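You operate a simulated robot arm through the tools that you are given. There is no shell and no other tool.

The job below is to be done with a simulated two-armed robot. You get a single attempt, and the scene is never put back.

TASK
Put the silver mirror on the top of the big table away on the low shelf of the side bench. Take the white pad with the smallest size on its label from the top of the big table and put it on top of the grey ring tool. Put the blue pot on top of the blue ring tool. Stack the purple lens marked "R75" from the top of the big table on top of the purple lens marked "LOT 57". Put the prism marked "PRISM 65" from the top of the big table on the white stock card there and the prism marked "PRISM 57" on top of the blue pad carton. Open the desk files drawer. Do these in any order. Set down upright: prism.

Only the result counts: the job must be done as asked and must still hold three seconds after the hand-in. Knocking over, shifting, dropping, spilling or breaking anything else fails it.

THE ROBOT
Two 7-joint arms with fingered hands on one trunk, on a base that moves. Base frame: it is fixed to the floor where the robot stands at the start and does not move with it; the origin is under the middle of the robot, x ahead of it, y to its left, z up; the surface under the hand at the start is at about z = 0.8. Units: m, degrees, N and s.
The left shoulder is at the start at [0.07, 0.162, 1.246], the right one opposite. With the tool pointing down near the work surface each hand reaches from about 0.26 to 0.8 m from the robot's upright axis, wherever it stands, measured 20 degrees to its own side. Places, roughly: blue pot [0.75, 0.25, 0.75]; blue ring tool [1, 0, 0.75]; desk files drawer [0.7, -2.2, 0.2]; grey ring tool [0.75, 0.25, 0.75]; low shelf of the side bench [0.3, -3.8, 0.3]; pad carton [2.75, 0, 0.75]; prism [2.25, 0, 0.75]; purple lens [2.5, 0.25, 0.75]; silver mirror (7x7x18 cm) [0.5, -0.1, 0.8]; stock card [2, 0.25, 0.75]; white pad [0.5, -0.25, 0.75]. Payload 4 kg a hand.
The tool frame of a hand sits at the grasp point between the pads (the TCP): z along the fingers, y along the line on which they close. The tips reach 0.026 m beyond it. The gripper opens to 0.132 m; its body begins 0.073 m behind the TCP. The gripper is a hand of 4 fingers: y runs from the thumb to the fingers, the wrist lies at [0, 0, -0.224] in the tool frame, and closing takes about 1.5 s.
Orientation is told as [roll, pitch, yaw] about the base's x, y, z axes, in that order, counted from this pose: with the fingers straight down and closing along the base's y, the tool's x points along the base's -x, its y along +y and its z along -z.

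THE INTERFACE
- The arms move only by the tool apply_moves. It takes "left_targets", "right_targets" or both (then of equal length, played together; a hand with none holds still); each is a list of rows, each a list of 7 numbers: the shift along the base's x, y, z in units of 40 mm (1.0 is 40 mm), then the turn, a rotation vector about the base's x, y, z in units of 4 degrees (1.0 is 4 degrees), then the finger opening in mm, from 0 to 132. In form: [[tx, ty, tz, wx, wy, wz, grip], ...]. A call has 1 to 20 rows; each row shifts and turns the commanded pose from where the row before left it. A call with a number of a shift or a turn outside -1 to 1 is refused whole. A row lasts 0.2 s, in which the tool goes at most 0.05 m and 8.6 degrees; a call with a longer step from one row to the next is refused whole, and so is a gripper value outside its range. A pose out of reach is approached as far as the arm can. The call stops where the force on the tool passes 40 N (or 10 N more than at its start, if that is more) or the arm is blocked; 0.2 s more then pass. Each finger travels about 0.045 m/s and halts on what it meets, pressing with about 26 N; the grip force reading is that of the motor and also rises with nothing between the fingers. The clock runs only during rows and for 0.2 s after the last one: add rows that do not move to give the fingers time. It gives the time, the measured TCP pose, the force on the tool (base axes), the opening and the grip force at its end, in the units of the frame above (readings bear some noise), with the torque about the TCP (base axes, N m) and any sound that the robot's microphone picked up, and new pictures: "show" is both (left out), scene, wrist or none (wrist: the cameras of the hands that moved).
- Cameras (640 x 400 px; columns grow to the right, rows downward): "scene" is now at [0.124, -0.0106, 1.4486]; the picture's right is [-0.15, -0.99, 0.00], its down [-0.79, 0.12, -0.61] and it looks along [0.60, -0.09, -0.80] (base axes); focal length 294 px, centre (320, 200). "left" rides on the left gripper at [-0.073, 0.006, -0.094] in its tool frame; the picture's right is [-0.08, -1.00, 0.00], its down [0.78, -0.06, -0.62] and it looks along [0.61, -0.05, 0.79] (tool axes); focal length 230 px, centre (320, 200). "right" rides on the right gripper at [0.073, 0.006, -0.094] in its tool frame; the picture's right is [-0.08, 1.00, 0.00], its down [-0.78, -0.06, -0.62] and it looks along [-0.61, -0.05, 0.79] (tool axes); focal length 230 px, centre (320, 200). There is no depth. A picture from a camera that has moved, and an enlarged one, comes with that camera's place and axes in the base frame and with its lens.
- move_column(by): slides the trunk up (or, below 0, down) by that many m; the arms and the scene camera ride with it, the base frame stays. It gives what a move gives, with no picture.
- base_move(legs): drives the robot by 1 to 6 legs, each [ahead, left, turn to the left] in m, m and degrees, along the robot's own axes; the way and the turn of a leg run together, so that a leg with both is an arc; at most 1.5 m and 180 degrees a leg. The arms and the cameras ride along, it lands a little off, and it stops where it bumps. It gives what a move gives, and a new picture of the scene camera.
- preshape(shape, hand): the hand has 4 fingers and takes this shape, open, in about a second: jaw (thumb against the fingers, like two jaws); tri (thumb and two fingers); tip (a fingertip pinch); poke (one finger out to press); point (the index stretched); flat (the hand flat); cup (the hand cupped); fist (a fist). The gripper value then closes the fingers along that shape, each until it touches; the sizes above hold for jaw. It gives what a move gives, with no picture.
- head_to(pan, tilt): turns the head with the scene camera to pan (to the left, within 86 degrees either way) and tilt (down, from -29 to 69), counted from straight ahead of the robot. It gives what a move gives, and a new picture of the scene camera.
- zoom(camera, box): a new picture of the part [left, top, right, bottom] of that camera's present view, enlarged. The clock stands still meanwhile.
- sign_off(): hands the job in; it is judged then, once.

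Nothing tells you exact positions but the pictures and the camera data. Unless the task says otherwise, let go and move clear before handing in.

The tools are called after ">>>" by a JSON object that holds its "op" and its "data". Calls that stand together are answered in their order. apply_moves: Moves the arms, as the interface text tells. Its arguments: {"type":"object","properties":{"left_targets":{"type":"array"},"right_targets":{"type":"array"},"show":{"type":"string","enum":["both","scene","wrist","none"]}},"required":[]} The other tools are called the same way: move_column (by) moves the trunk up or down; preshape (shape, hand) gives the hand a shape; base_move (legs) drives the base; head_to (pan, tilt) turns the head that bears the scene camera; zoom (camera, box) takes an enlarged picture of a part of a camera's view; sign_off () hands the job in.

At the start:

```text
clock: 0.0
left_tcp_pos: [0.5548, 0.2524, 1.0418]
left_tool_rot: [-0.1, 0.0, -0.1]
left_ft_force: [0.0, 1.4, -0.4]
left_wrist_torque: [0.0, 0.02, -0.03]
left_width: 0.1319
left_grasp_force: 0.0
left_shape: jaw
right_tcp_pos: [0.452, -0.2443, 1.1355]
right_tool_rot: [-0.1, 0.0, -0.1]
right_ft_force: [-0.3, 0.1, 0.1]
right_wrist_torque: [0.02, 0.02, 0.0]
right_width: 0.1319
right_grasp_force: 0.1
right_shape: jaw
trunk travel left (down, up): [-0.725, 0.215]
robot x, y, heading: [-0.0021, 0.0023, -0.4]
head pan, tilt (commanded): [-8.8, 52.7]
```

scene: 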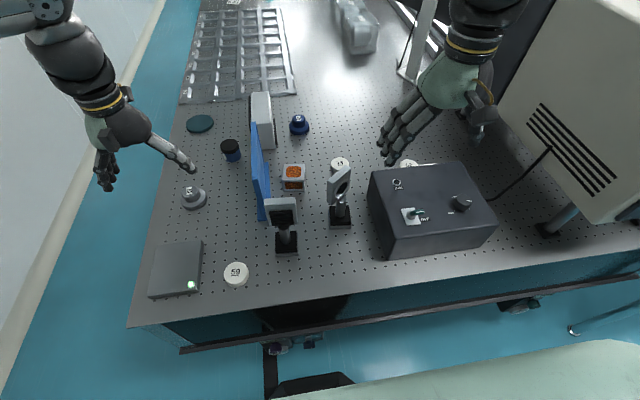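
right: 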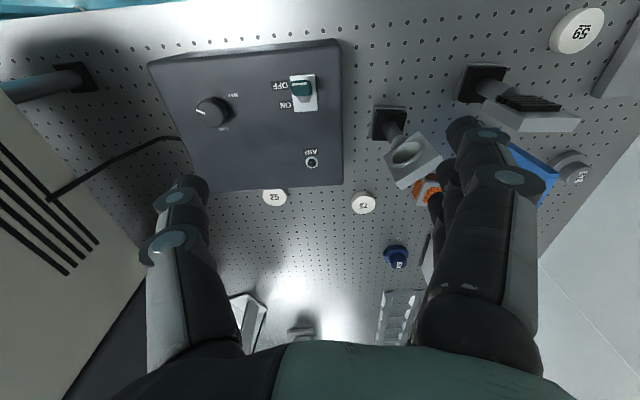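
left: 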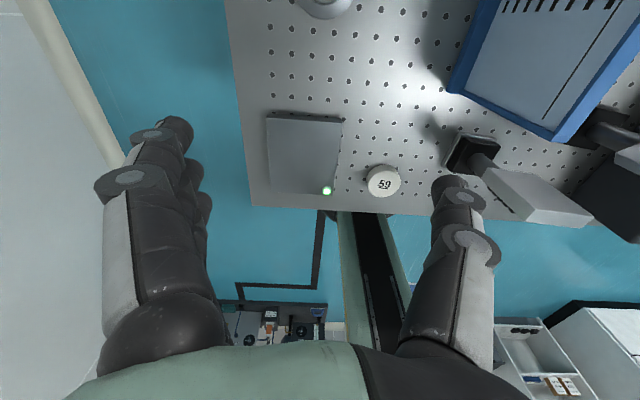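

The picture shows the big optical table with white pads ("59" and others), a small mirror mount, a pot, ring tools and a control box. I will zoom in to read labels before moving.

>>> {"op": "zoom", "data": {"camera": "scene", "box": [140, 90, 340, 215]}}

>>> {"op": "zoom", "data": {"camera": "scene", "box": [240, 130, 440, 255]}}

>>> {"op": "zoom", "data": {"camera": "scene", "box": [140, 180, 340, 305]}}

>>> {"op": "zoom", "data": {"camera": "scene", "box": [160, 0, 480, 200]}}

>>> {"op": "zoom", "data": {"camera": "right", "box": [240, 170, 480, 320]}}

```text
3.20 times, centred on (240, 152) of scene
camera zoom: at [0.124, -0.0106, 1.4486], right [-0.15, -0.99, 0.0], down [-0.79, 0.12, -0.61], along [0.6, -0.09, -0.8], focal length 941 px, centre (576, 352)
```

zoom: 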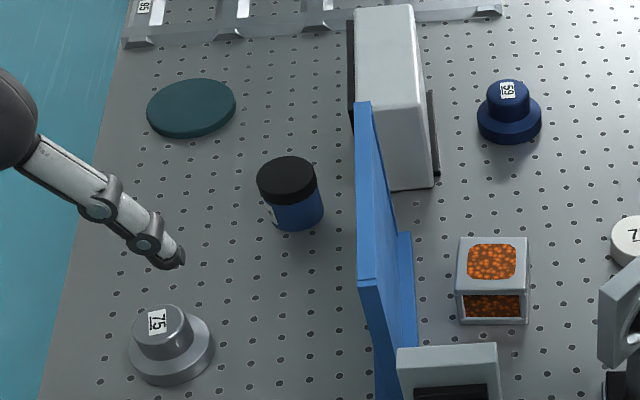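

```text
3.20 times, centred on (340, 192) of scene
camera zoom: at [0.124, -0.0106, 1.4486], right [-0.15, -0.99, 0.0], down [-0.79, 0.12, -0.61], along [0.6, -0.09, -0.8], focal length 941 px, centre (256, 224)
```

zoom: 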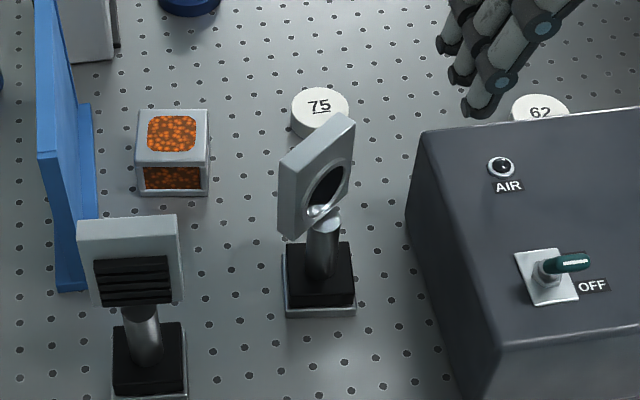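

```text
3.20 times, centred on (240, 242) of scene
camera zoom: at [0.124, -0.0106, 1.4486], right [-0.15, -0.99, 0.0], down [-0.79, 0.12, -0.61], along [0.6, -0.09, -0.8], focal length 941 px, centre (576, 64)
```

zoom: 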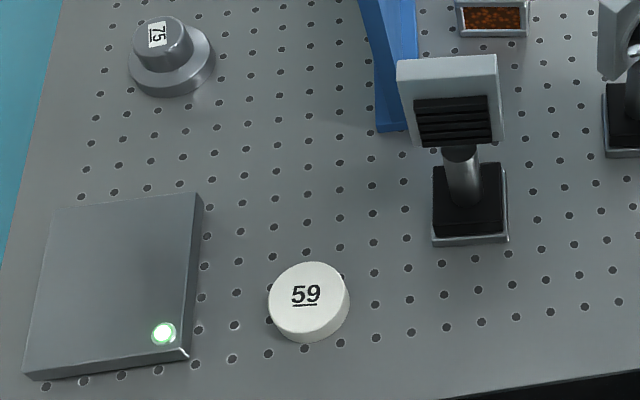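

```text
2.00 times, centred on (320, 100) of scene
camera zoom: at [0.124, -0.0106, 1.4486], right [-0.15, -0.99, 0.0], down [-0.79, 0.12, -0.61], along [0.6, -0.09, -0.8], focal length 588 px, centre (320, 400)
```

zoom: 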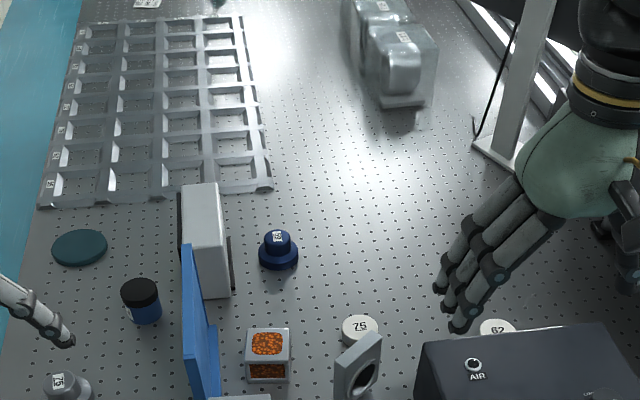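

```text
2.67 times, centred on (360, 245) of right
camera zoom: at [0.3785, -0.2387, 1.23], right [0.08, 1.0, 0.0], down [0.78, -0.06, 0.62], along [0.61, -0.05, -0.79], focal length 614 px, centre (213, 80)
```

zoom: 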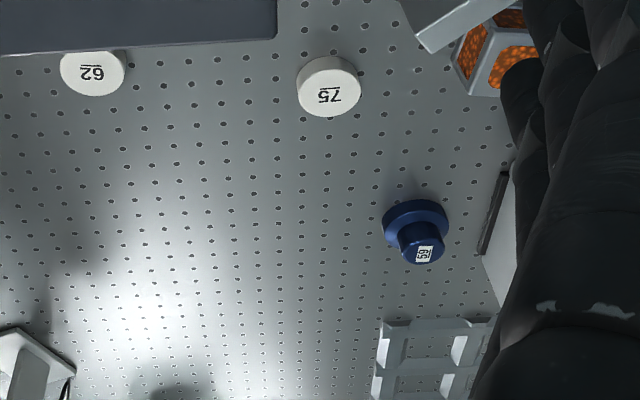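

The three white pads read 59, 75 and 62, so 59 is the smallest so far, at about [0.43, 0.135]. I'll look around the room before deciding on moves.

>>> {"op": "head_to", "data": {"pan": 0, "tilt": 20}}

>>> {"op": "head_to", "data": {"pan": 50, "tilt": 25}}

>>> {"op": "head_to", "data": {"pan": -50, "tilt": 25}}

>>> {"op": "head_to", "data": {"pan": -86, "tilt": 25}}

```text
clock: 1.0
left_tcp_pos: [0.555, 0.252, 1.0413]
left_tool_rot: [-0.1, 0.0, 0.0]
left_ft_force: [-0.9, -0.1, -0.5]
left_wrist_torque: [0.02, 0.01, -0.02]
left_width: 0.1319
left_grasp_force: 0.1
left_shape: jaw
right_tcp_pos: [0.4525, -0.2456, 1.1352]
right_tool_rot: [0.0, 0.1, 0.0]
right_ft_force: [-0.1, -0.2, 0.1]
right_wrist_torque: [0.01, 0.04, 0.01]
right_width: 0.1319
right_grasp_force: 0.0
right_shape: jaw
trunk travel left (down, up): [-0.725, 0.215]
robot x, y, heading: [-0.0015, -0.0026, 0.1]
head pan, tilt (commanded): [0.0, 20.0]
camera scene: at [0.1435, 0.0008, 1.4977], right [0.0, -1.0, 0.0], down [-0.34, 0.0, -0.94], along [0.94, 0.0, -0.34], focal length 294 px, centre (320, 200)
```

scene: 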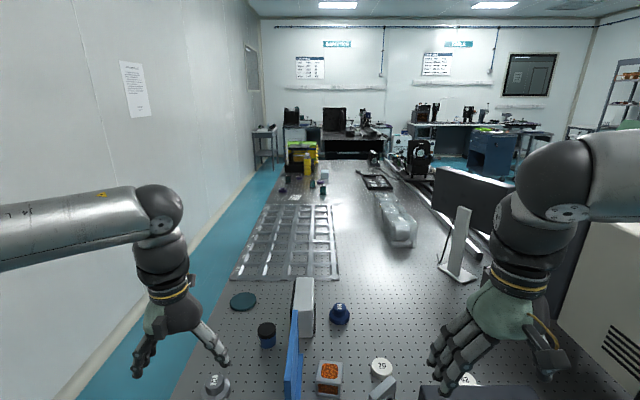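

```text
clock: 2.2
left_tcp_pos: [0.5546, 0.2524, 1.0417]
left_tool_rot: [0.0, -0.1, 0.0]
left_ft_force: [-0.2, -0.4, 0.0]
left_wrist_torque: [0.03, 0.0, 0.01]
left_width: 0.132
left_grasp_force: 0.1
left_shape: jaw
right_tcp_pos: [0.4507, -0.2442, 1.1358]
right_tool_rot: [0.0, 0.0, 0.0]
right_ft_force: [0.1, -0.1, -0.6]
right_wrist_torque: [-0.01, 0.06, 0.02]
right_width: 0.1317
right_grasp_force: 0.0
right_shape: jaw
trunk travel left (down, up): [-0.725, 0.215]
robot x, y, heading: [-0.0022, -0.0003, 0.2]
head pan, tilt (commanded): [50.0, 25.0]
camera scene: at [0.1097, 0.0713, 1.4897], right [0.77, -0.64, 0.0], down [-0.27, -0.32, -0.91], along [0.58, 0.69, -0.42], focal length 294 px, centre (320, 200)
```

scene: 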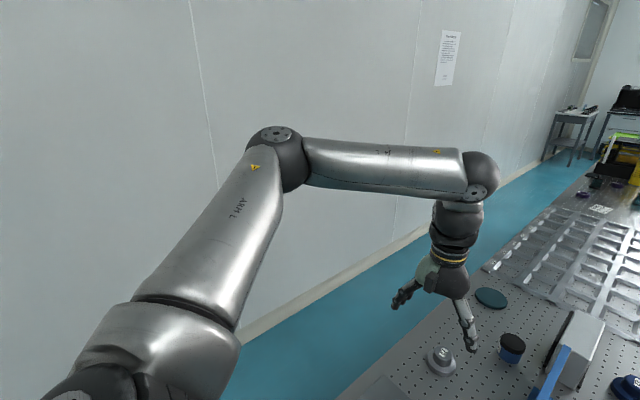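

```text
clock: 3.9
left_tcp_pos: [0.5545, 0.2531, 1.0424]
left_tool_rot: [0.0, 0.0, 0.0]
left_ft_force: [-0.2, 0.6, -0.2]
left_wrist_torque: [-0.01, 0.01, -0.03]
left_width: 0.1316
left_grasp_force: 0.1
left_shape: jaw
right_tcp_pos: [0.453, -0.2448, 1.1359]
right_tool_rot: [0.0, 0.1, 0.0]
right_ft_force: [-0.5, 0.0, 0.5]
right_wrist_torque: [0.02, 0.02, 0.01]
right_width: 0.1317
right_grasp_force: 0.1
right_shape: jaw
trunk travel left (down, up): [-0.725, 0.215]
robot x, y, heading: [-0.0001, -0.001, -0.2]
head pan, tilt (commanded): [-50.0, 25.0]
camera scene: at [0.1097, -0.0697, 1.4897], right [-0.77, -0.64, 0.0], down [-0.27, 0.32, -0.91], along [0.58, -0.69, -0.42], focal length 294 px, centre (320, 200)
```

scene: 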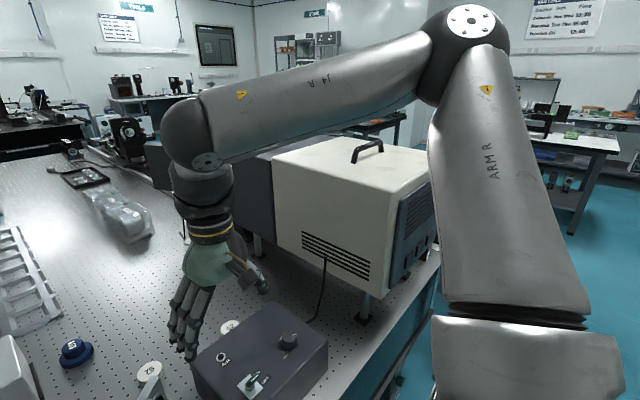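

```text
clock: 4.9
left_tcp_pos: [0.5558, 0.2527, 1.0425]
left_tool_rot: [0.0, 0.1, 0.0]
left_ft_force: [0.1, -0.5, -0.5]
left_wrist_torque: [-0.02, -0.02, 0.01]
left_width: 0.1317
left_grasp_force: 0.1
left_shape: jaw
right_tcp_pos: [0.4515, -0.2444, 1.1362]
right_tool_rot: [0.1, 0.0, 0.0]
right_ft_force: [0.0, 0.6, -0.1]
right_wrist_torque: [0.01, -0.02, -0.02]
right_width: 0.1317
right_grasp_force: 0.0
right_shape: jaw
trunk travel left (down, up): [-0.725, 0.215]
robot x, y, heading: [-0.0003, -0.0029, -0.2]
head pan, tilt (commanded): [-85.9, 25.0]
camera scene: at [0.0571, -0.0911, 1.4897], right [-1.0, -0.07, 0.0], down [-0.03, 0.42, -0.91], along [0.06, -0.9, -0.42], focal length 294 px, centre (320, 200)
```

scene: 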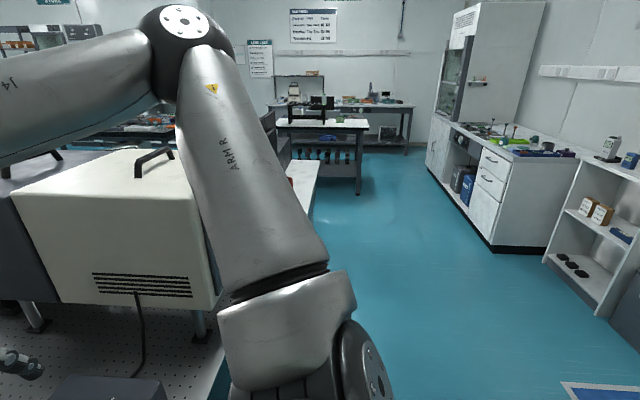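

The table runs away along +x with an aisle on its left (wall near y=1.25). The side bench and desk lie to the right. I'll zoom into the far half and around the near objects.

>>> {"op": "head_to", "data": {"pan": 0, "tilt": 25}}

>>> {"op": "zoom", "data": {"camera": "scene", "box": [260, 80, 420, 180]}}

>>> {"op": "zoom", "data": {"camera": "scene", "box": [220, 130, 380, 230]}}

>>> {"op": "zoom", "data": {"camera": "scene", "box": [200, 240, 440, 390]}}

>>> {"op": "zoom", "data": {"camera": "scene", "box": [350, 130, 510, 230]}}

```text
clock: 6.5
left_tcp_pos: [0.5546, 0.2519, 1.0403]
left_tool_rot: [0.1, 0.0, -0.1]
left_ft_force: [0.3, -0.1, 0.6]
left_wrist_torque: [-0.04, -0.03, 0.01]
left_width: 0.1314
left_grasp_force: 0.0
left_shape: jaw
right_tcp_pos: [0.4517, -0.2447, 1.1361]
right_tool_rot: [0.0, 0.1, 0.0]
right_ft_force: [-0.3, -0.4, 0.2]
right_wrist_torque: [-0.01, 0.02, 0.02]
right_width: 0.1317
right_grasp_force: 0.0
right_shape: jaw
trunk travel left (down, up): [-0.725, 0.215]
robot x, y, heading: [-0.0007, 0.0032, 0.2]
head pan, tilt (commanded): [0.0, 25.0]
camera scene: at [0.1426, 0.0007, 1.4897], right [0.0, -1.0, 0.0], down [-0.42, 0.0, -0.91], along [0.91, 0.0, -0.42], focal length 294 px, centre (320, 200)
```

scene: 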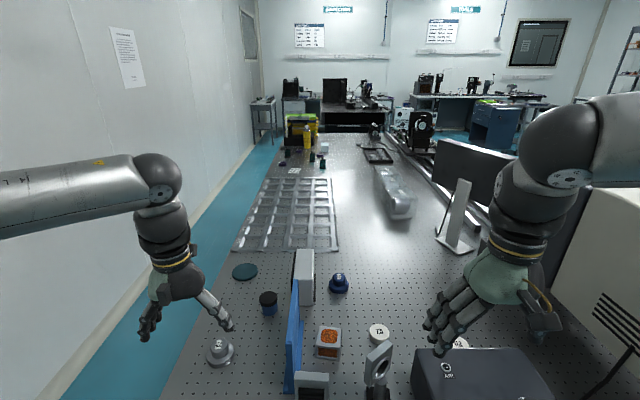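

```text
4.00 times, centred on (340, 130) of scene
camera zoom: at [0.1426, 0.0007, 1.4897], right [0.0, -1.0, 0.0], down [-0.42, 0.0, -0.91], along [0.91, 0.0, -0.42], focal length 1176 px, centre (240, 480)
```

zoom: 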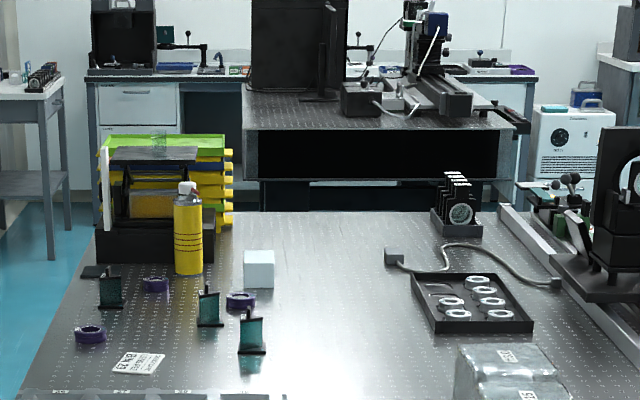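

```text
4.00 times, centred on (300, 180) of scene
camera zoom: at [0.1426, 0.0007, 1.4897], right [0.0, -1.0, 0.0], down [-0.42, 0.0, -0.91], along [0.91, 0.0, -0.42], focal length 1176 px, centre (400, 280)
```

zoom: 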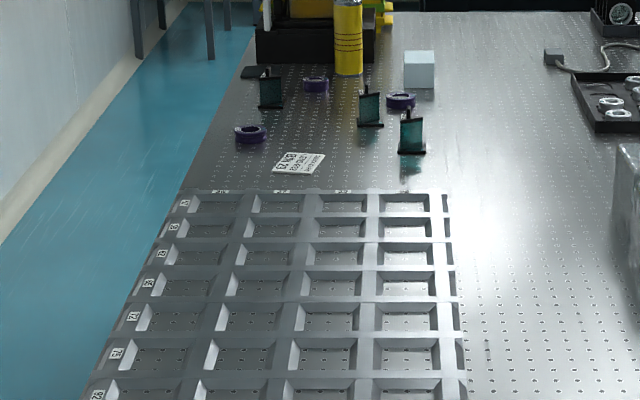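

```text
2.67 times, centred on (320, 315) of scene
camera zoom: at [0.1426, 0.0007, 1.4897], right [0.0, -1.0, 0.0], down [-0.42, 0.0, -0.91], along [0.91, 0.0, -0.42], focal length 784 px, centre (320, -107)
```

zoom: 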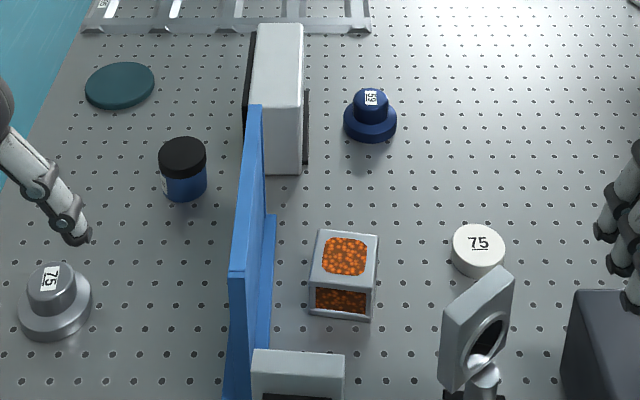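

```text
4.00 times, centred on (430, 180) of scene
camera zoom: at [0.1426, 0.0007, 1.4897], right [0.0, -1.0, 0.0], down [-0.42, 0.0, -0.91], along [0.91, 0.0, -0.42], focal length 1176 px, centre (-120, 280)
```

zoom: 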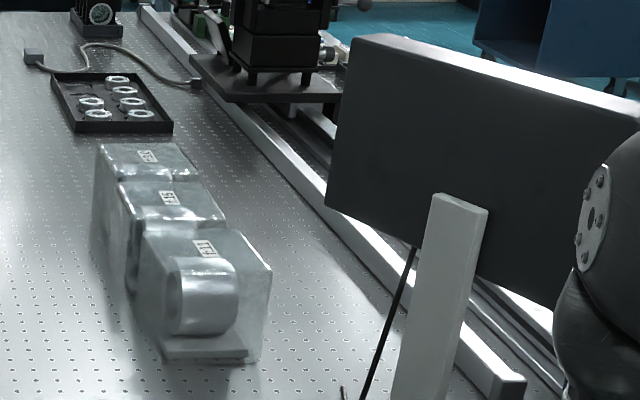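

I've found the near-side objects. The right one of the two post-mounted pieces, at about [0.54, -0.13], fits the mirror. Next I'll bring the left hand over pad "59" at about [0.426, 0.135] to refine its position with the wrist camera.

>>> {"op": "apply_moves", "data": {"left_targets": [[-0.806, -0.731, -0.1, 0, 0, 0, 90], [-0.806, -0.731, -0.1, 0, 0, 0, 90], [-0.806, -0.731, -0.1, 0, 0, 0, 90], [-0.806, -0.731, -0.1, 0, 0, 0, 90], [0, 0, 0, 0, 0, 0, 90], [0, 0, 0, 0, 0, 0, 90], [0, 0, 0, 0, 0, 0, 90]], "show": "both"}}

>>> {"op": "head_to", "data": {"pan": 5, "tilt": 60}}

```text
clock: 8.1
left_tcp_pos: [0.4245, 0.1359, 1.0267]
left_tool_rot: [0.1, -0.1, 0.1]
left_ft_force: [-1.1, 0.0, 0.0]
left_wrist_torque: [-0.01, 0.01, 0.0]
left_width: 0.0901
left_grasp_force: 0.0
left_shape: jaw
right_tcp_pos: [0.4513, -0.2438, 1.1361]
right_tool_rot: [0.0, 0.0, 0.0]
right_ft_force: [-0.4, -0.8, -0.6]
right_wrist_torque: [0.0, -0.01, 0.0]
right_width: 0.1316
right_grasp_force: 0.1
right_shape: jaw
trunk travel left (down, up): [-0.725, 0.215]
robot x, y, heading: [0.0026, 0.0019, -0.3]
head pan, tilt (commanded): [0.0, 25.0]
camera scene: at [0.1423, 0.0003, 1.4897], right [0.0, -1.0, 0.0], down [-0.42, 0.0, -0.91], along [0.91, 0.0, -0.42], focal length 294 px, centre (320, 200)
camera left: at [0.499, 0.141, 1.1195], right [0.08, -1.0, 0.0], down [-0.78, -0.06, 0.62], along [-0.61, -0.05, -0.79], focal length 230 px, centre (320, 200)
```

scene: 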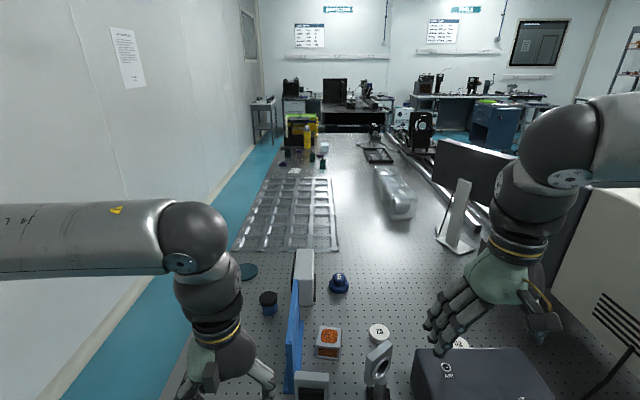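
left: 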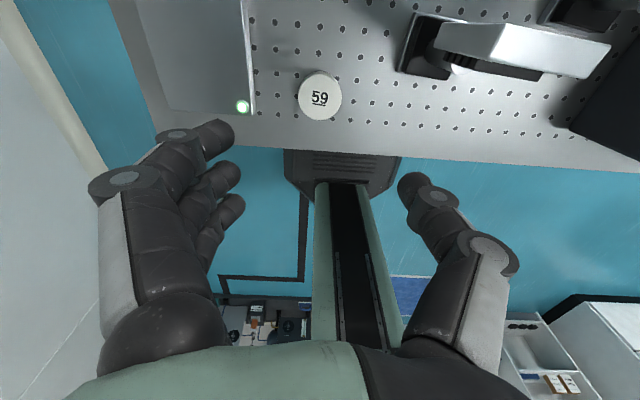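

```text
clock: 9.2
left_tcp_pos: [0.4274, 0.1364, 1.0267]
left_tool_rot: [0.0, 0.0, -0.1]
left_ft_force: [0.2, 0.0, 0.1]
left_wrist_torque: [-0.03, -0.03, 0.03]
left_width: 0.0901
left_grasp_force: 0.2
left_shape: jaw
right_tcp_pos: [0.453, -0.2446, 1.1358]
right_tool_rot: [-0.1, -0.1, 0.0]
right_ft_force: [-0.5, -0.1, -0.3]
right_wrist_torque: [0.01, 0.01, 0.01]
right_width: 0.1319
right_grasp_force: 0.1
right_shape: jaw
trunk travel left (down, up): [-0.725, 0.215]
robot x, y, heading: [-0.0035, -0.0, 0.1]
head pan, tilt (commanded): [5.0, 60.0]
camera scene: at [0.1168, 0.0065, 1.4397], right [0.09, -1.0, 0.0], down [-0.86, -0.08, -0.5], along [0.5, 0.04, -0.87], focal length 294 px, centre (320, 200)
```

scene: 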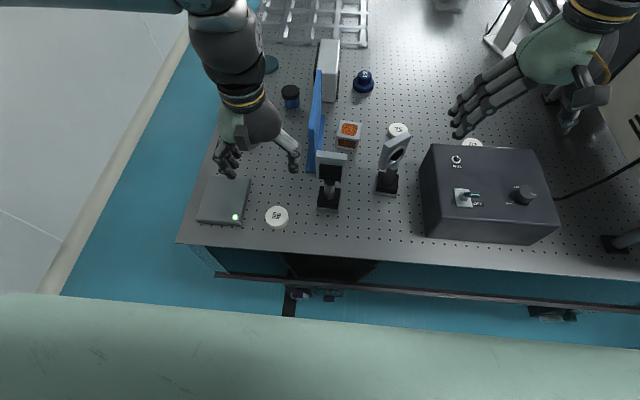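

Pad "59" sits at about [0.425, 0.136], straight under the left hand, with its top near z=0.81. I'll lower over it to z=0.86 and check.

>>> {"op": "apply_moves", "data": {"left_targets": [[0, 0, -0.85, 0, 0, 0, 90], [0, 0, -0.85, 0, 0, 0, 90], [0, 0, -0.85, 0, 0, 0, 90], [0, 0, -0.85, 0, 0, 0, 90], [0, 0, -0.75, 0, 0, 0, 90], [0, 0, 0, 0, 0, 0, 90]], "show": "both"}}

```text
clock: 10.6
left_tcp_pos: [0.4268, 0.136, 0.8592]
left_tool_rot: [0.0, 0.0, -0.1]
left_ft_force: [0.5, -0.3, 0.1]
left_wrist_torque: [0.02, -0.03, -0.01]
left_width: 0.0904
left_grasp_force: 0.0
left_shape: jaw
right_tcp_pos: [0.4527, -0.2436, 1.1359]
right_tool_rot: [-0.1, 0.0, -0.1]
right_ft_force: [0.2, -0.4, 0.0]
right_wrist_torque: [-0.01, 0.01, 0.0]
right_width: 0.1318
right_grasp_force: 0.0
right_shape: jaw
trunk travel left (down, up): [-0.725, 0.215]
robot x, y, heading: [0.004, 0.0015, 0.0]
head pan, tilt (commanded): [5.0, 60.0]
camera scene: at [0.1164, 0.0064, 1.4397], right [0.09, -1.0, 0.0], down [-0.86, -0.08, -0.5], along [0.5, 0.04, -0.87], focal length 294 px, centre (320, 200)
camera left: at [0.4993, 0.1414, 0.9529], right [0.08, -1.0, 0.0], down [-0.79, -0.06, 0.62], along [-0.61, -0.05, -0.79], focal length 230 px, centre (320, 200)
```

scene: 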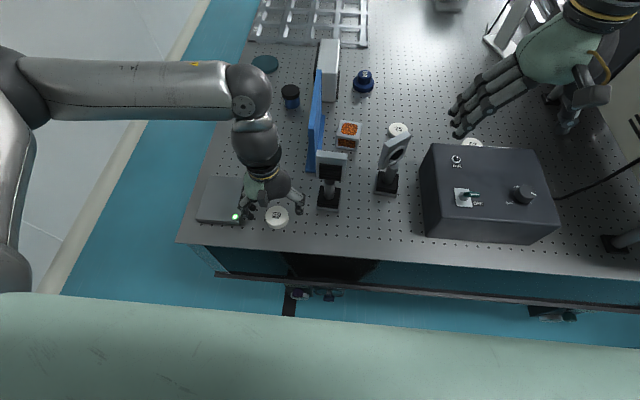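
left: 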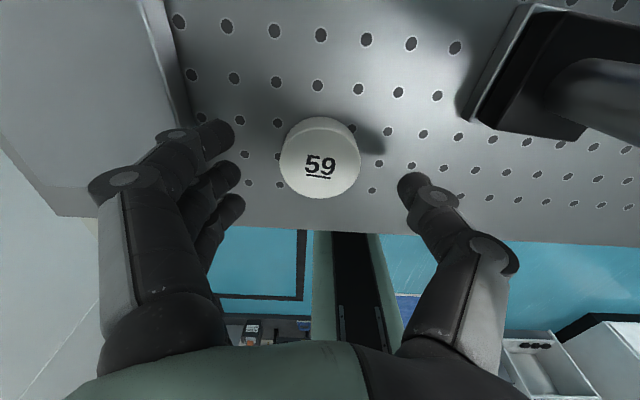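

The fingers straddle the pad neatly, but the finger side is close to the grey plate. I'll narrow to 76 mm and come down gently.

>>> {"op": "apply_moves", "data": {"left_targets": [[0, 0, 0, 0, 0, 0, 76], [0, 0, 0, 0, 0, 0, 76], [0, 0, -0.2, 0, 0, 0, 76], [0, 0, -0.2, 0, 0, 0, 76], [0, 0, -0.2, 0, 0, 0, 76], [0, 0, 0, 0, 0, 0, 76]], "show": "wrist"}}

```text
clock: 11.9
left_tcp_pos: [0.427, 0.1359, 0.8346]
left_tool_rot: [0.0, 0.1, 0.0]
left_ft_force: [-0.4, 0.4, 0.0]
left_wrist_torque: [-0.03, 0.0, 0.03]
left_width: 0.0768
left_grasp_force: 0.1
left_shape: jaw
right_tcp_pos: [0.4518, -0.244, 1.1361]
right_tool_rot: [0.0, 0.1, -0.1]
right_ft_force: [0.2, -0.3, -0.8]
right_wrist_torque: [0.02, 0.01, 0.0]
right_width: 0.1317
right_grasp_force: 0.1
right_shape: jaw
trunk travel left (down, up): [-0.725, 0.215]
robot x, y, heading: [0.0001, -0.0034, 0.1]
head pan, tilt (commanded): [5.0, 60.0]
camera left: at [0.4994, 0.1414, 0.9292], right [0.08, -1.0, 0.0], down [-0.78, -0.06, 0.62], along [-0.62, -0.05, -0.79], focal length 230 px, centre (320, 200)
```

left: 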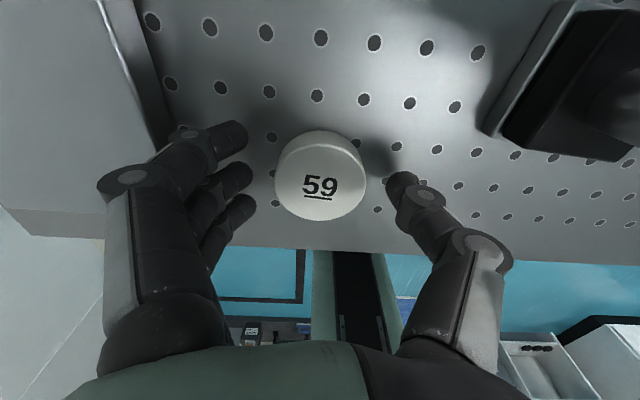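

The tips are around the pad and free of contact. I'll go down a little more and close.

>>> {"op": "apply_moves", "data": {"left_targets": [[0, 0, -0.13, 0, 0, 0, 76], [0, 0, 0, 0, 0, 0, 40], [0, 0, 0, 0, 0, 0, 40], [0, 0, 0, 0, 0, 0, 40], [0, 0, 0, 0, 0, 0, 40], [0, 0, 0, 0, 0, 0, 40], [0, 0, 0, 0, 0, 0, 40]], "show": "wrist"}}

```text
clock: 13.6
left_tcp_pos: [0.424, 0.1351, 0.8299]
left_tool_rot: [0.0, 0.1, 0.0]
left_ft_force: [0.5, 0.8, -0.3]
left_wrist_torque: [0.03, -0.01, 0.0]
left_width: 0.0401
left_grasp_force: 26.0
left_shape: jaw
right_tcp_pos: [0.4517, -0.2456, 1.1354]
right_tool_rot: [0.0, 0.1, 0.0]
right_ft_force: [0.4, -0.6, 0.1]
right_wrist_torque: [0.02, -0.02, 0.0]
right_width: 0.1317
right_grasp_force: 0.0
right_shape: jaw
trunk travel left (down, up): [-0.725, 0.215]
robot x, y, heading: [-0.0021, 0.0013, 0.3]
head pan, tilt (commanded): [5.0, 60.0]
camera left: at [0.4991, 0.1405, 0.924], right [0.08, -1.0, 0.0], down [-0.78, -0.06, 0.62], along [-0.61, -0.05, -0.79], focal length 230 px, centre (320, 200)
```

left: 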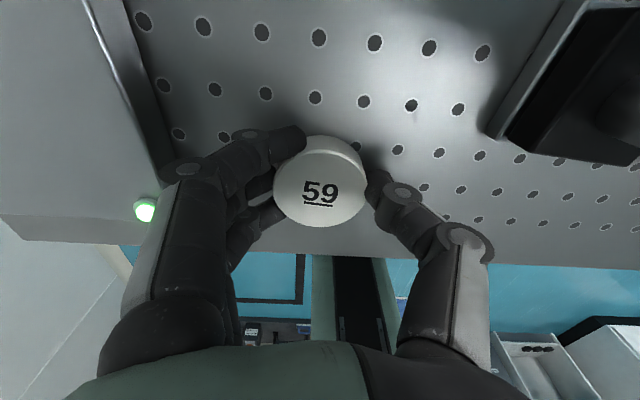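

The fingers have met the pad with 26 N. I'll tighten slightly and lift to see that it comes along.

>>> {"op": "apply_moves", "data": {"left_targets": [[0, 0, 0, 0, 0, 0, 20], [0, 0, 0, 0, 0, 0, 20], [0, 0, 0, 0, 0, 0, 20], [0, 0, 0.5, 0, 0, 0, 20], [0, 0, 0.8, 0, 0, 0, 20], [0, 0, 0.8, 0, 0, 0, 20], [0, 0, 0, 0, 0, 0, 20]], "show": "both"}}

```text
clock: 15.2
left_tcp_pos: [0.4278, 0.1352, 0.9107]
left_tool_rot: [0.0, 0.0, -0.1]
left_ft_force: [-0.2, -0.1, 0.1]
left_wrist_torque: [-0.02, 0.0, 0.0]
left_width: 0.0399
left_grasp_force: 26.2
left_shape: jaw
right_tcp_pos: [0.4524, -0.244, 1.1352]
right_tool_rot: [0.1, 0.0, 0.0]
right_ft_force: [0.5, -0.4, -0.2]
right_wrist_torque: [-0.02, 0.01, -0.01]
right_width: 0.1318
right_grasp_force: 0.1
right_shape: jaw
trunk travel left (down, up): [-0.725, 0.215]
robot x, y, heading: [0.0022, -0.0016, -0.1]
head pan, tilt (commanded): [5.0, 60.0]
camera scene: at [0.1172, 0.0068, 1.4396], right [0.09, -1.0, 0.0], down [-0.86, -0.08, -0.5], along [0.5, 0.04, -0.87], focal length 294 px, centre (320, 200)
camera left: at [0.5014, 0.141, 1.0039], right [0.08, -1.0, 0.0], down [-0.78, -0.06, 0.62], along [-0.62, -0.05, -0.79], focal length 230 px, centre (320, 200)
```

scene: 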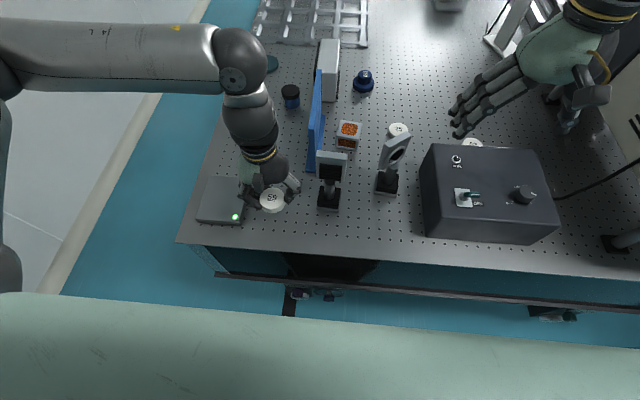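
left: 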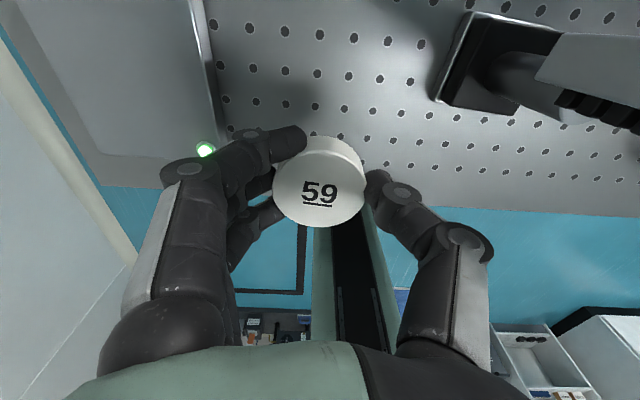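

The pad is firmly held. I'll carry it up and over towards the grey ring tool at about [0.668, 0.256] and refine that position by wrist camera.

>>> {"op": "apply_moves", "data": {"left_targets": [[0, 0, 0.8, 0, 0, 0, 20], [0, 0, 0.8, 0, 0, 0, 20], [0, 0, 0.6, 0, 0, 0, 20], [0.86, 0.43, 0, 0, 0, 0, 20], [0.86, 0.43, 0, 0, 0, 0, 20], [0.86, 0.43, 0, 0, 0, 0, 20], [0.86, 0.43, 0, 0, 0, 0, 20], [0.86, 0.43, 0, 0, 0, 0, 20], [0.86, 0.43, 0, 0, 0, 0, 20], [0.86, 0.43, 0, 0, 0, 0, 20], [0, 0, 0, 0, 0, 0, 20]], "show": "both"}}

>>> {"op": "zoom", "data": {"camera": "left", "box": [240, 40, 400, 240]}}

```text
clock: 17.6
left_tcp_pos: [0.6621, 0.2582, 1.0033]
left_tool_rot: [0.0, 0.0, -0.2]
left_ft_force: [0.2, 0.1, -1.0]
left_wrist_torque: [0.0, -0.04, -0.01]
left_width: 0.0396
left_grasp_force: 26.1
left_shape: jaw
right_tcp_pos: [0.452, -0.2435, 1.1371]
right_tool_rot: [-0.1, 0.0, 0.0]
right_ft_force: [-0.7, -0.6, 0.2]
right_wrist_torque: [-0.03, -0.02, 0.0]
right_width: 0.1321
right_grasp_force: 0.1
right_shape: jaw
trunk travel left (down, up): [-0.725, 0.215]
robot x, y, heading: [0.0033, -0.0021, -0.3]
head pan, tilt (commanded): [5.0, 60.0]
camera scene: at [0.1162, 0.0069, 1.4397], right [0.09, -1.0, 0.0], down [-0.86, -0.08, -0.5], along [0.5, 0.04, -0.87], focal length 294 px, centre (320, 200)
camera left: at [0.7363, 0.2639, 1.0966], right [0.08, -1.0, 0.0], down [-0.79, -0.06, 0.62], along [-0.61, -0.05, -0.79], focal length 230 px, centre (320, 200)
```

scene: 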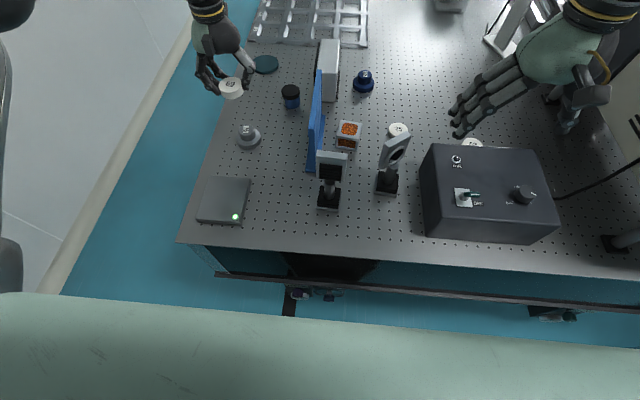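
left: 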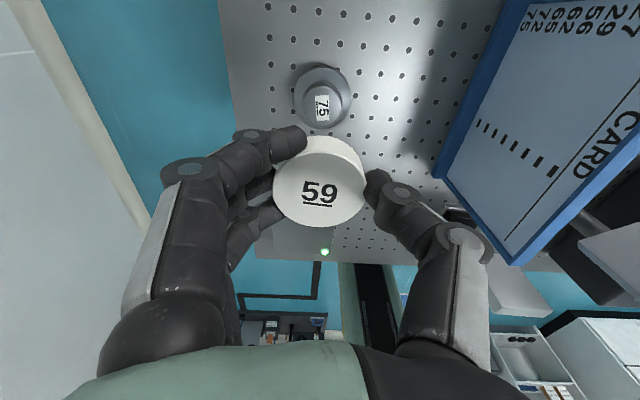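

```text
2.00 times, centred on (320, 140) of left
camera zoom: at [0.7363, 0.2639, 1.0966], right [0.08, -1.0, 0.0], down [-0.79, -0.06, 0.62], along [-0.61, -0.05, -0.79], focal length 460 px, centre (320, 320)
```

zoom: 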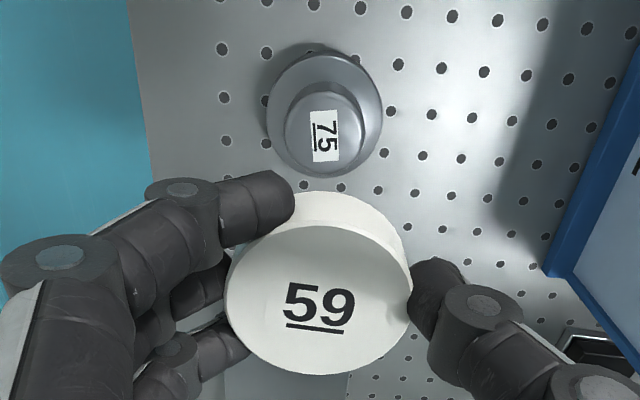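

The grey ring tool is centred at about [0.664, 0.255] with its knob top near z=0.835. I'll centre the pad over it and come down close.

>>> {"op": "apply_moves", "data": {"left_targets": [[0.1, -0.07, 0, 0, 0, 0, 20], [0, 0, -0.95, 0, 0, 0, 20], [0, 0, -0.95, 0, 0, 0, 20], [0, 0, -0.95, 0, 0, 0, 20], [0, 0, 0, 0, 0, 0, 20]], "show": "both"}}

>>> {"op": "zoom", "data": {"camera": "left", "box": [240, 80, 400, 280]}}

>>> {"op": "zoom", "data": {"camera": "scene", "box": [170, 60, 330, 160]}}

```text
clock: 18.8
left_tcp_pos: [0.6683, 0.2553, 0.8902]
left_tool_rot: [0.0, -0.1, 0.0]
left_ft_force: [0.0, -0.7, 0.2]
left_wrist_torque: [-0.02, -0.04, -0.02]
left_width: 0.0394
left_grasp_force: 26.0
left_shape: jaw
right_tcp_pos: [0.4511, -0.2447, 1.1364]
right_tool_rot: [0.0, 0.0, 0.0]
right_ft_force: [-0.5, -0.5, 0.2]
right_wrist_torque: [-0.01, -0.01, 0.01]
right_width: 0.1319
right_grasp_force: 0.1
right_shape: jaw
trunk travel left (down, up): [-0.725, 0.215]
robot x, y, heading: [-0.0018, -0.0004, 0.4]
head pan, tilt (commanded): [5.0, 60.0]
camera scene: at [0.1166, 0.0067, 1.4397], right [0.09, -1.0, 0.0], down [-0.86, -0.08, -0.5], along [0.5, 0.04, -0.87], focal length 294 px, centre (320, 200)
camera left: at [0.7416, 0.2612, 0.9833], right [0.08, -1.0, 0.0], down [-0.79, -0.06, 0.62], along [-0.61, -0.05, -0.79], focal length 230 px, centre (320, 200)
```

scene: 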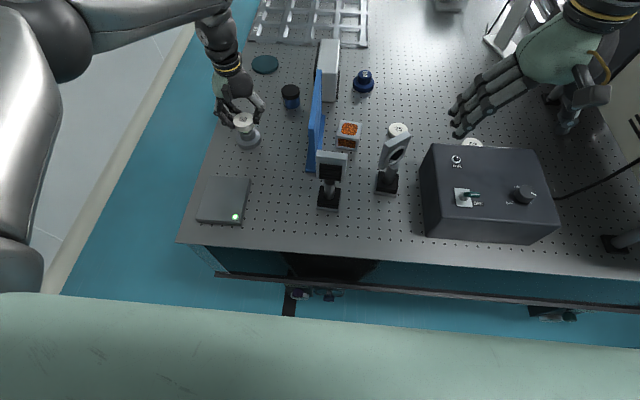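
left: 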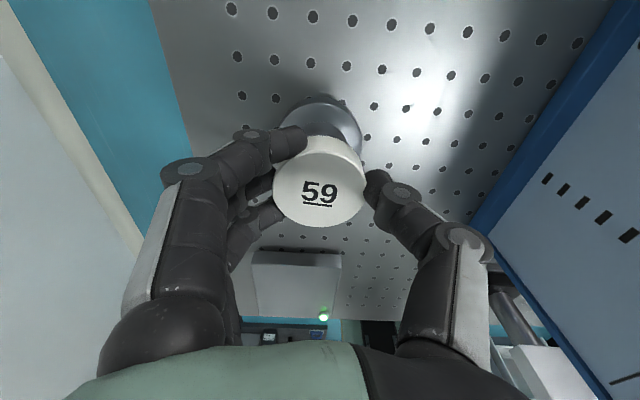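

```text
2.00 times, centred on (320, 180) of left
camera zoom: at [0.7416, 0.2612, 0.9833], right [0.08, -1.0, 0.0], down [-0.79, -0.06, 0.62], along [-0.61, -0.05, -0.79], focal length 460 px, centre (320, 240)
```

zoom: 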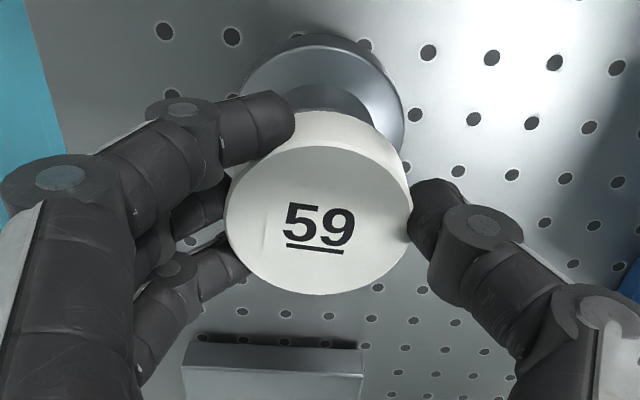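

```text
4.00 times, centred on (250, 110) of scene
camera zoom: at [0.1166, 0.0067, 1.4397], right [0.09, -1.0, 0.0], down [-0.86, -0.08, -0.5], along [0.5, 0.04, -0.87], focal length 1176 px, centre (600, 560)
```

zoom: 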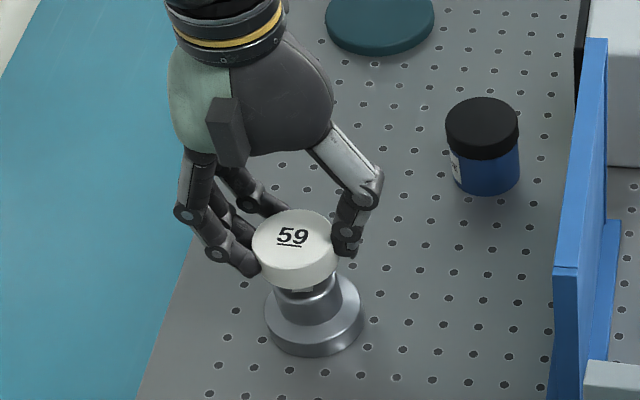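

By both cameras the pad sits over the knob within a few millimetres. I'll lower in small steps watching for contact.

>>> {"op": "apply_moves", "data": {"left_targets": [[0, 0, -0.1, 0, 0, 0, 20], [0, 0, -0.1, 0, 0, 0, 20], [0, 0, -0.1, 0, 0, 0, 20]], "show": "none"}}

>>> {"op": "zoom", "data": {"camera": "scene", "box": [210, 90, 290, 140]}}

```text
clock: 19.6
left_tcp_pos: [0.6708, 0.255, 0.8765]
left_tool_rot: [-0.1, 0.0, 0.1]
left_ft_force: [-0.9, -0.9, 0.0]
left_wrist_torque: [0.02, -0.03, -0.01]
left_width: 0.0397
left_grasp_force: 25.9
left_shape: jaw
right_tcp_pos: [0.4541, -0.2433, 1.1364]
right_tool_rot: [-0.1, 0.0, -0.1]
right_ft_force: [-0.2, 0.1, 0.4]
right_wrist_torque: [-0.03, 0.0, 0.04]
right_width: 0.1317
right_grasp_force: 0.0
right_shape: jaw
trunk travel left (down, up): [-0.725, 0.215]
robot x, y, heading: [0.0026, -0.0022, -0.3]
head pan, tilt (commanded): [5.0, 60.0]
```

```text
8.00 times, centred on (250, 115) of scene
camera zoom: at [0.117, 0.0067, 1.4396], right [0.09, -1.0, 0.0], down [-0.86, -0.08, -0.5], along [0.5, 0.04, -0.87], focal length 2352 px, centre (880, 880)
```

zoom: 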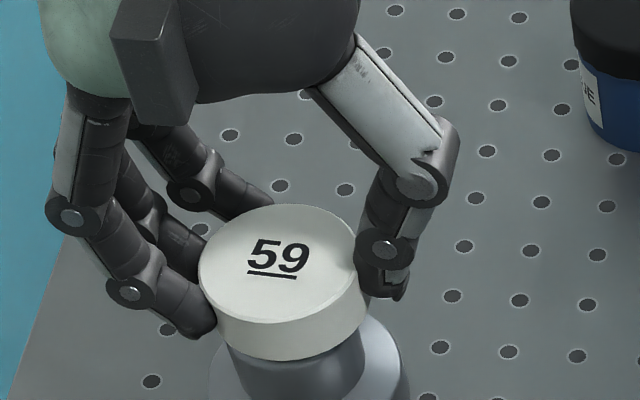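

No contact yet and the alignment looks good. I'll continue down in small steps.

>>> {"op": "apply_moves", "data": {"left_targets": [[-0.08, 0, -0.08, 0, 0, 0, 20], [0, 0, -0.08, 0, 0, 0, 20]], "show": "none"}}

>>> {"op": "zoom", "data": {"camera": "scene", "box": [210, 90, 290, 140]}}

```text
clock: 20.1
left_tcp_pos: [0.6678, 0.2532, 0.8732]
left_tool_rot: [0.0, -0.5, 0.0]
left_ft_force: [3.9, 2.0, 17.9]
left_wrist_torque: [0.19, -0.02, -0.03]
left_width: 0.0395
left_grasp_force: 26.0
left_shape: jaw
right_tcp_pos: [0.4507, -0.2444, 1.1359]
right_tool_rot: [-0.1, -0.1, 0.0]
right_ft_force: [0.7, -0.1, 0.5]
right_wrist_torque: [-0.01, 0.01, -0.03]
right_width: 0.1318
right_grasp_force: 0.0
right_shape: jaw
trunk travel left (down, up): [-0.725, 0.215]
robot x, y, heading: [0.0056, 0.0002, 0.0]
head pan, tilt (commanded): [5.0, 60.0]
```

```text
8.00 times, centred on (250, 115) of scene
camera zoom: at [0.1151, 0.006, 1.4401], right [0.09, -1.0, 0.0], down [-0.86, -0.08, -0.5], along [0.5, 0.04, -0.87], focal length 2352 px, centre (880, 880)
```

zoom: 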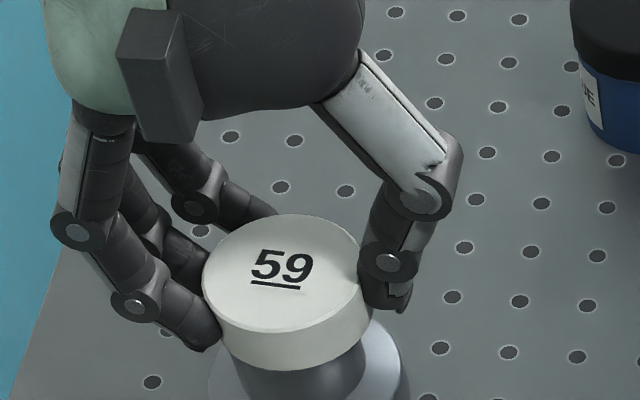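

Contact is felt at 18 N, so the pad rests on the knob. I'll ease off slightly, open, and then rise straight up.

>>> {"op": "apply_moves", "data": {"left_targets": [[0, 0, 0.05, 0, 0, 0, 50], [0, 0, 0, 0, 0, 0, 76], [0, 0, 0, 0, 0, 0, 80], [0, 0, 0, 0, 0, 0, 84], [0, 0, 0, 0, 0, 0, 84]], "show": "none"}}

>>> {"op": "zoom", "data": {"camera": "scene", "box": [210, 90, 290, 140]}}

>>> {"op": "zoom", "data": {"camera": "left", "box": [200, 80, 440, 230]}}

```text
clock: 21.4
left_tcp_pos: [0.6676, 0.2554, 0.8711]
left_tool_rot: [-0.1, 0.1, 0.0]
left_ft_force: [0.9, -0.6, 0.7]
left_wrist_torque: [0.01, -0.04, -0.01]
left_width: 0.0834
left_grasp_force: 0.1
left_shape: jaw
right_tcp_pos: [0.4518, -0.2439, 1.1341]
right_tool_rot: [-0.1, 0.0, 0.0]
right_ft_force: [-0.2, 0.6, 0.6]
right_wrist_torque: [0.01, 0.01, 0.02]
right_width: 0.1318
right_grasp_force: 0.0
right_shape: jaw
trunk travel left (down, up): [-0.725, 0.215]
robot x, y, heading: [0.0015, -0.0003, -0.1]
head pan, tilt (commanded): [5.0, 60.0]
```

```text
8.00 times, centred on (250, 115) of scene
camera zoom: at [0.117, 0.0068, 1.4396], right [0.09, -1.0, 0.0], down [-0.86, -0.08, -0.5], along [0.5, 0.04, -0.87], focal length 2352 px, centre (880, 880)
```

zoom: 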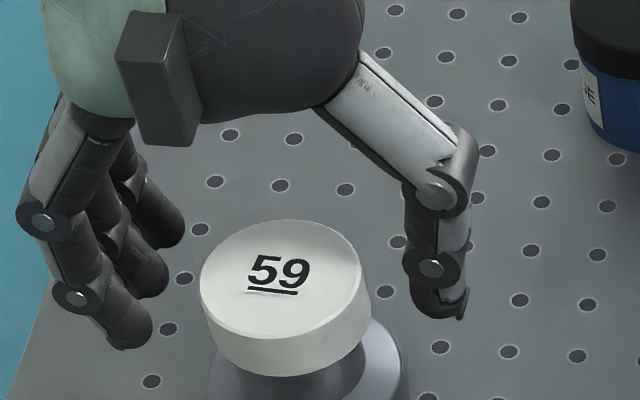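

```text
2.67 times, centred on (320, 155) of left
camera zoom: at [0.7412, 0.2596, 0.9649], right [0.08, -1.0, 0.0], down [-0.78, -0.06, 0.62], along [-0.62, -0.05, -0.79], focal length 614 px, centre (320, 320)
```

zoom: 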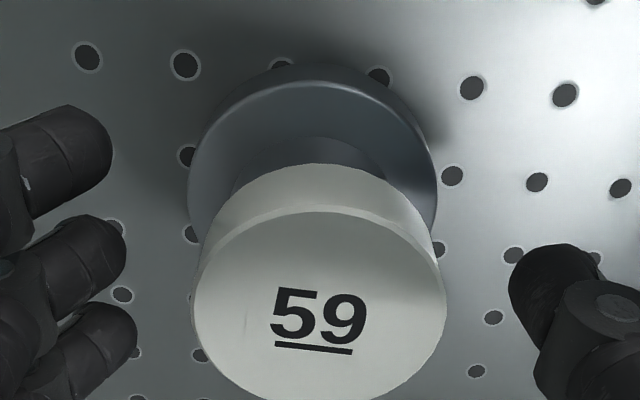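

The pad is released and rests centred on the grey ring tool. I'll rise straight up and check it.

>>> {"op": "apply_moves", "data": {"left_targets": [[0, 0, 0.3, 0, 0, 0, 88], [0, 0, 0.7, 0, 0, 0, 90], [0, 0, 1, 0, 0, 0, 90], [0, 0, 1, 0, 0, 0, 90], [0, 0, 0.8, 0, 0, 0, 90], [0, 0, 0, 0, 0, 0, 90]], "show": "both"}}

>>> {"op": "zoom", "data": {"camera": "scene", "box": [200, 70, 360, 170]}}

>>> {"op": "zoom", "data": {"camera": "scene", "box": [280, 110, 440, 210]}}

```text
clock: 22.8
left_tcp_pos: [0.6652, 0.253, 1.0257]
left_tool_rot: [0.0, 0.1, 0.0]
left_ft_force: [0.0, 0.8, -0.6]
left_wrist_torque: [-0.03, 0.0, -0.01]
left_width: 0.0895
left_grasp_force: 0.0
left_shape: jaw
right_tcp_pos: [0.4516, -0.2425, 1.1354]
right_tool_rot: [-0.1, 0.1, 0.1]
right_ft_force: [-0.4, -0.2, 0.6]
right_wrist_torque: [0.01, 0.01, 0.0]
right_width: 0.1317
right_grasp_force: 0.0
right_shape: jaw
trunk travel left (down, up): [-0.725, 0.215]
robot x, y, heading: [0.0011, 0.002, 0.1]
head pan, tilt (commanded): [5.0, 60.0]
camera scene: at [0.1173, 0.007, 1.4396], right [0.09, -1.0, 0.0], down [-0.86, -0.08, -0.5], along [0.5, 0.04, -0.87], focal length 294 px, centre (320, 200)
camera left: at [0.7382, 0.2592, 1.1189], right [0.08, -1.0, 0.0], down [-0.78, -0.06, 0.62], along [-0.62, -0.05, -0.79], focal length 230 px, centre (320, 200)
```

scene: 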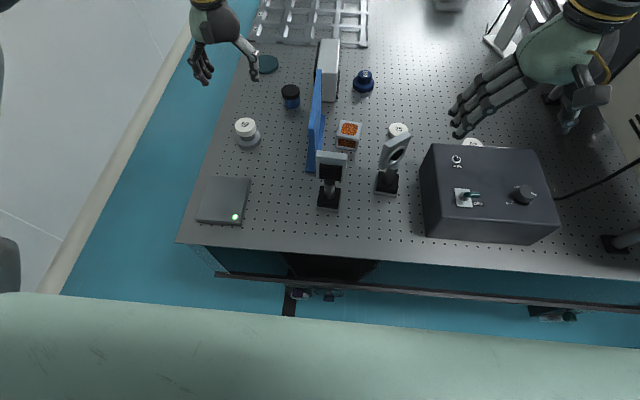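
left: 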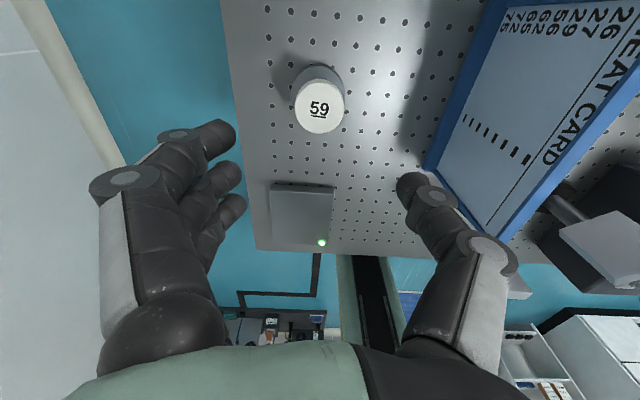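

```text
4.00 times, centred on (280, 120) of scene
camera zoom: at [0.1173, 0.007, 1.4396], right [0.09, -1.0, 0.0], down [-0.86, -0.08, -0.5], along [0.5, 0.04, -0.87], focal length 1176 px, centre (480, 520)
```

zoom: 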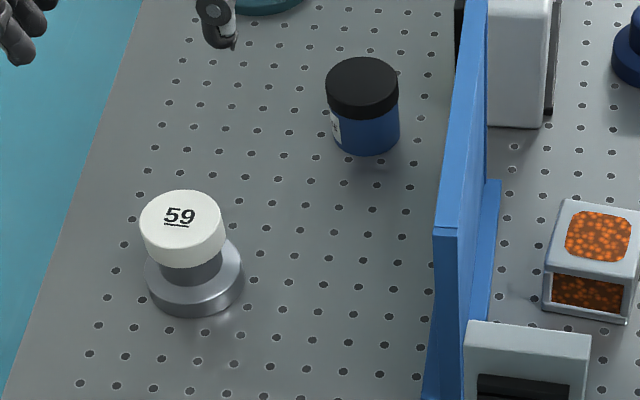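

```text
4.00 times, centred on (360, 160) of scene
camera zoom: at [0.1173, 0.007, 1.4396], right [0.09, -1.0, 0.0], down [-0.86, -0.08, -0.5], along [0.5, 0.04, -0.87], focal length 1176 px, centre (160, 360)
```

zoom: 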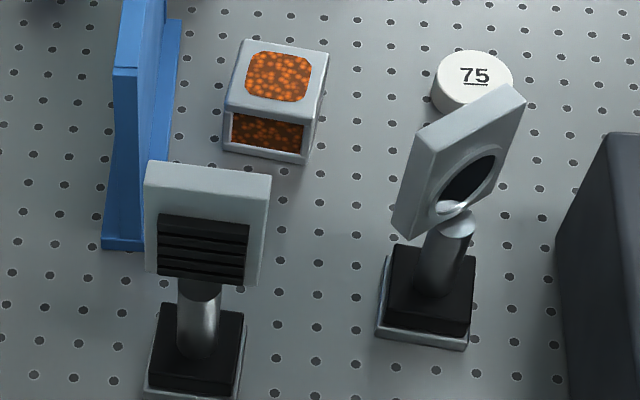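

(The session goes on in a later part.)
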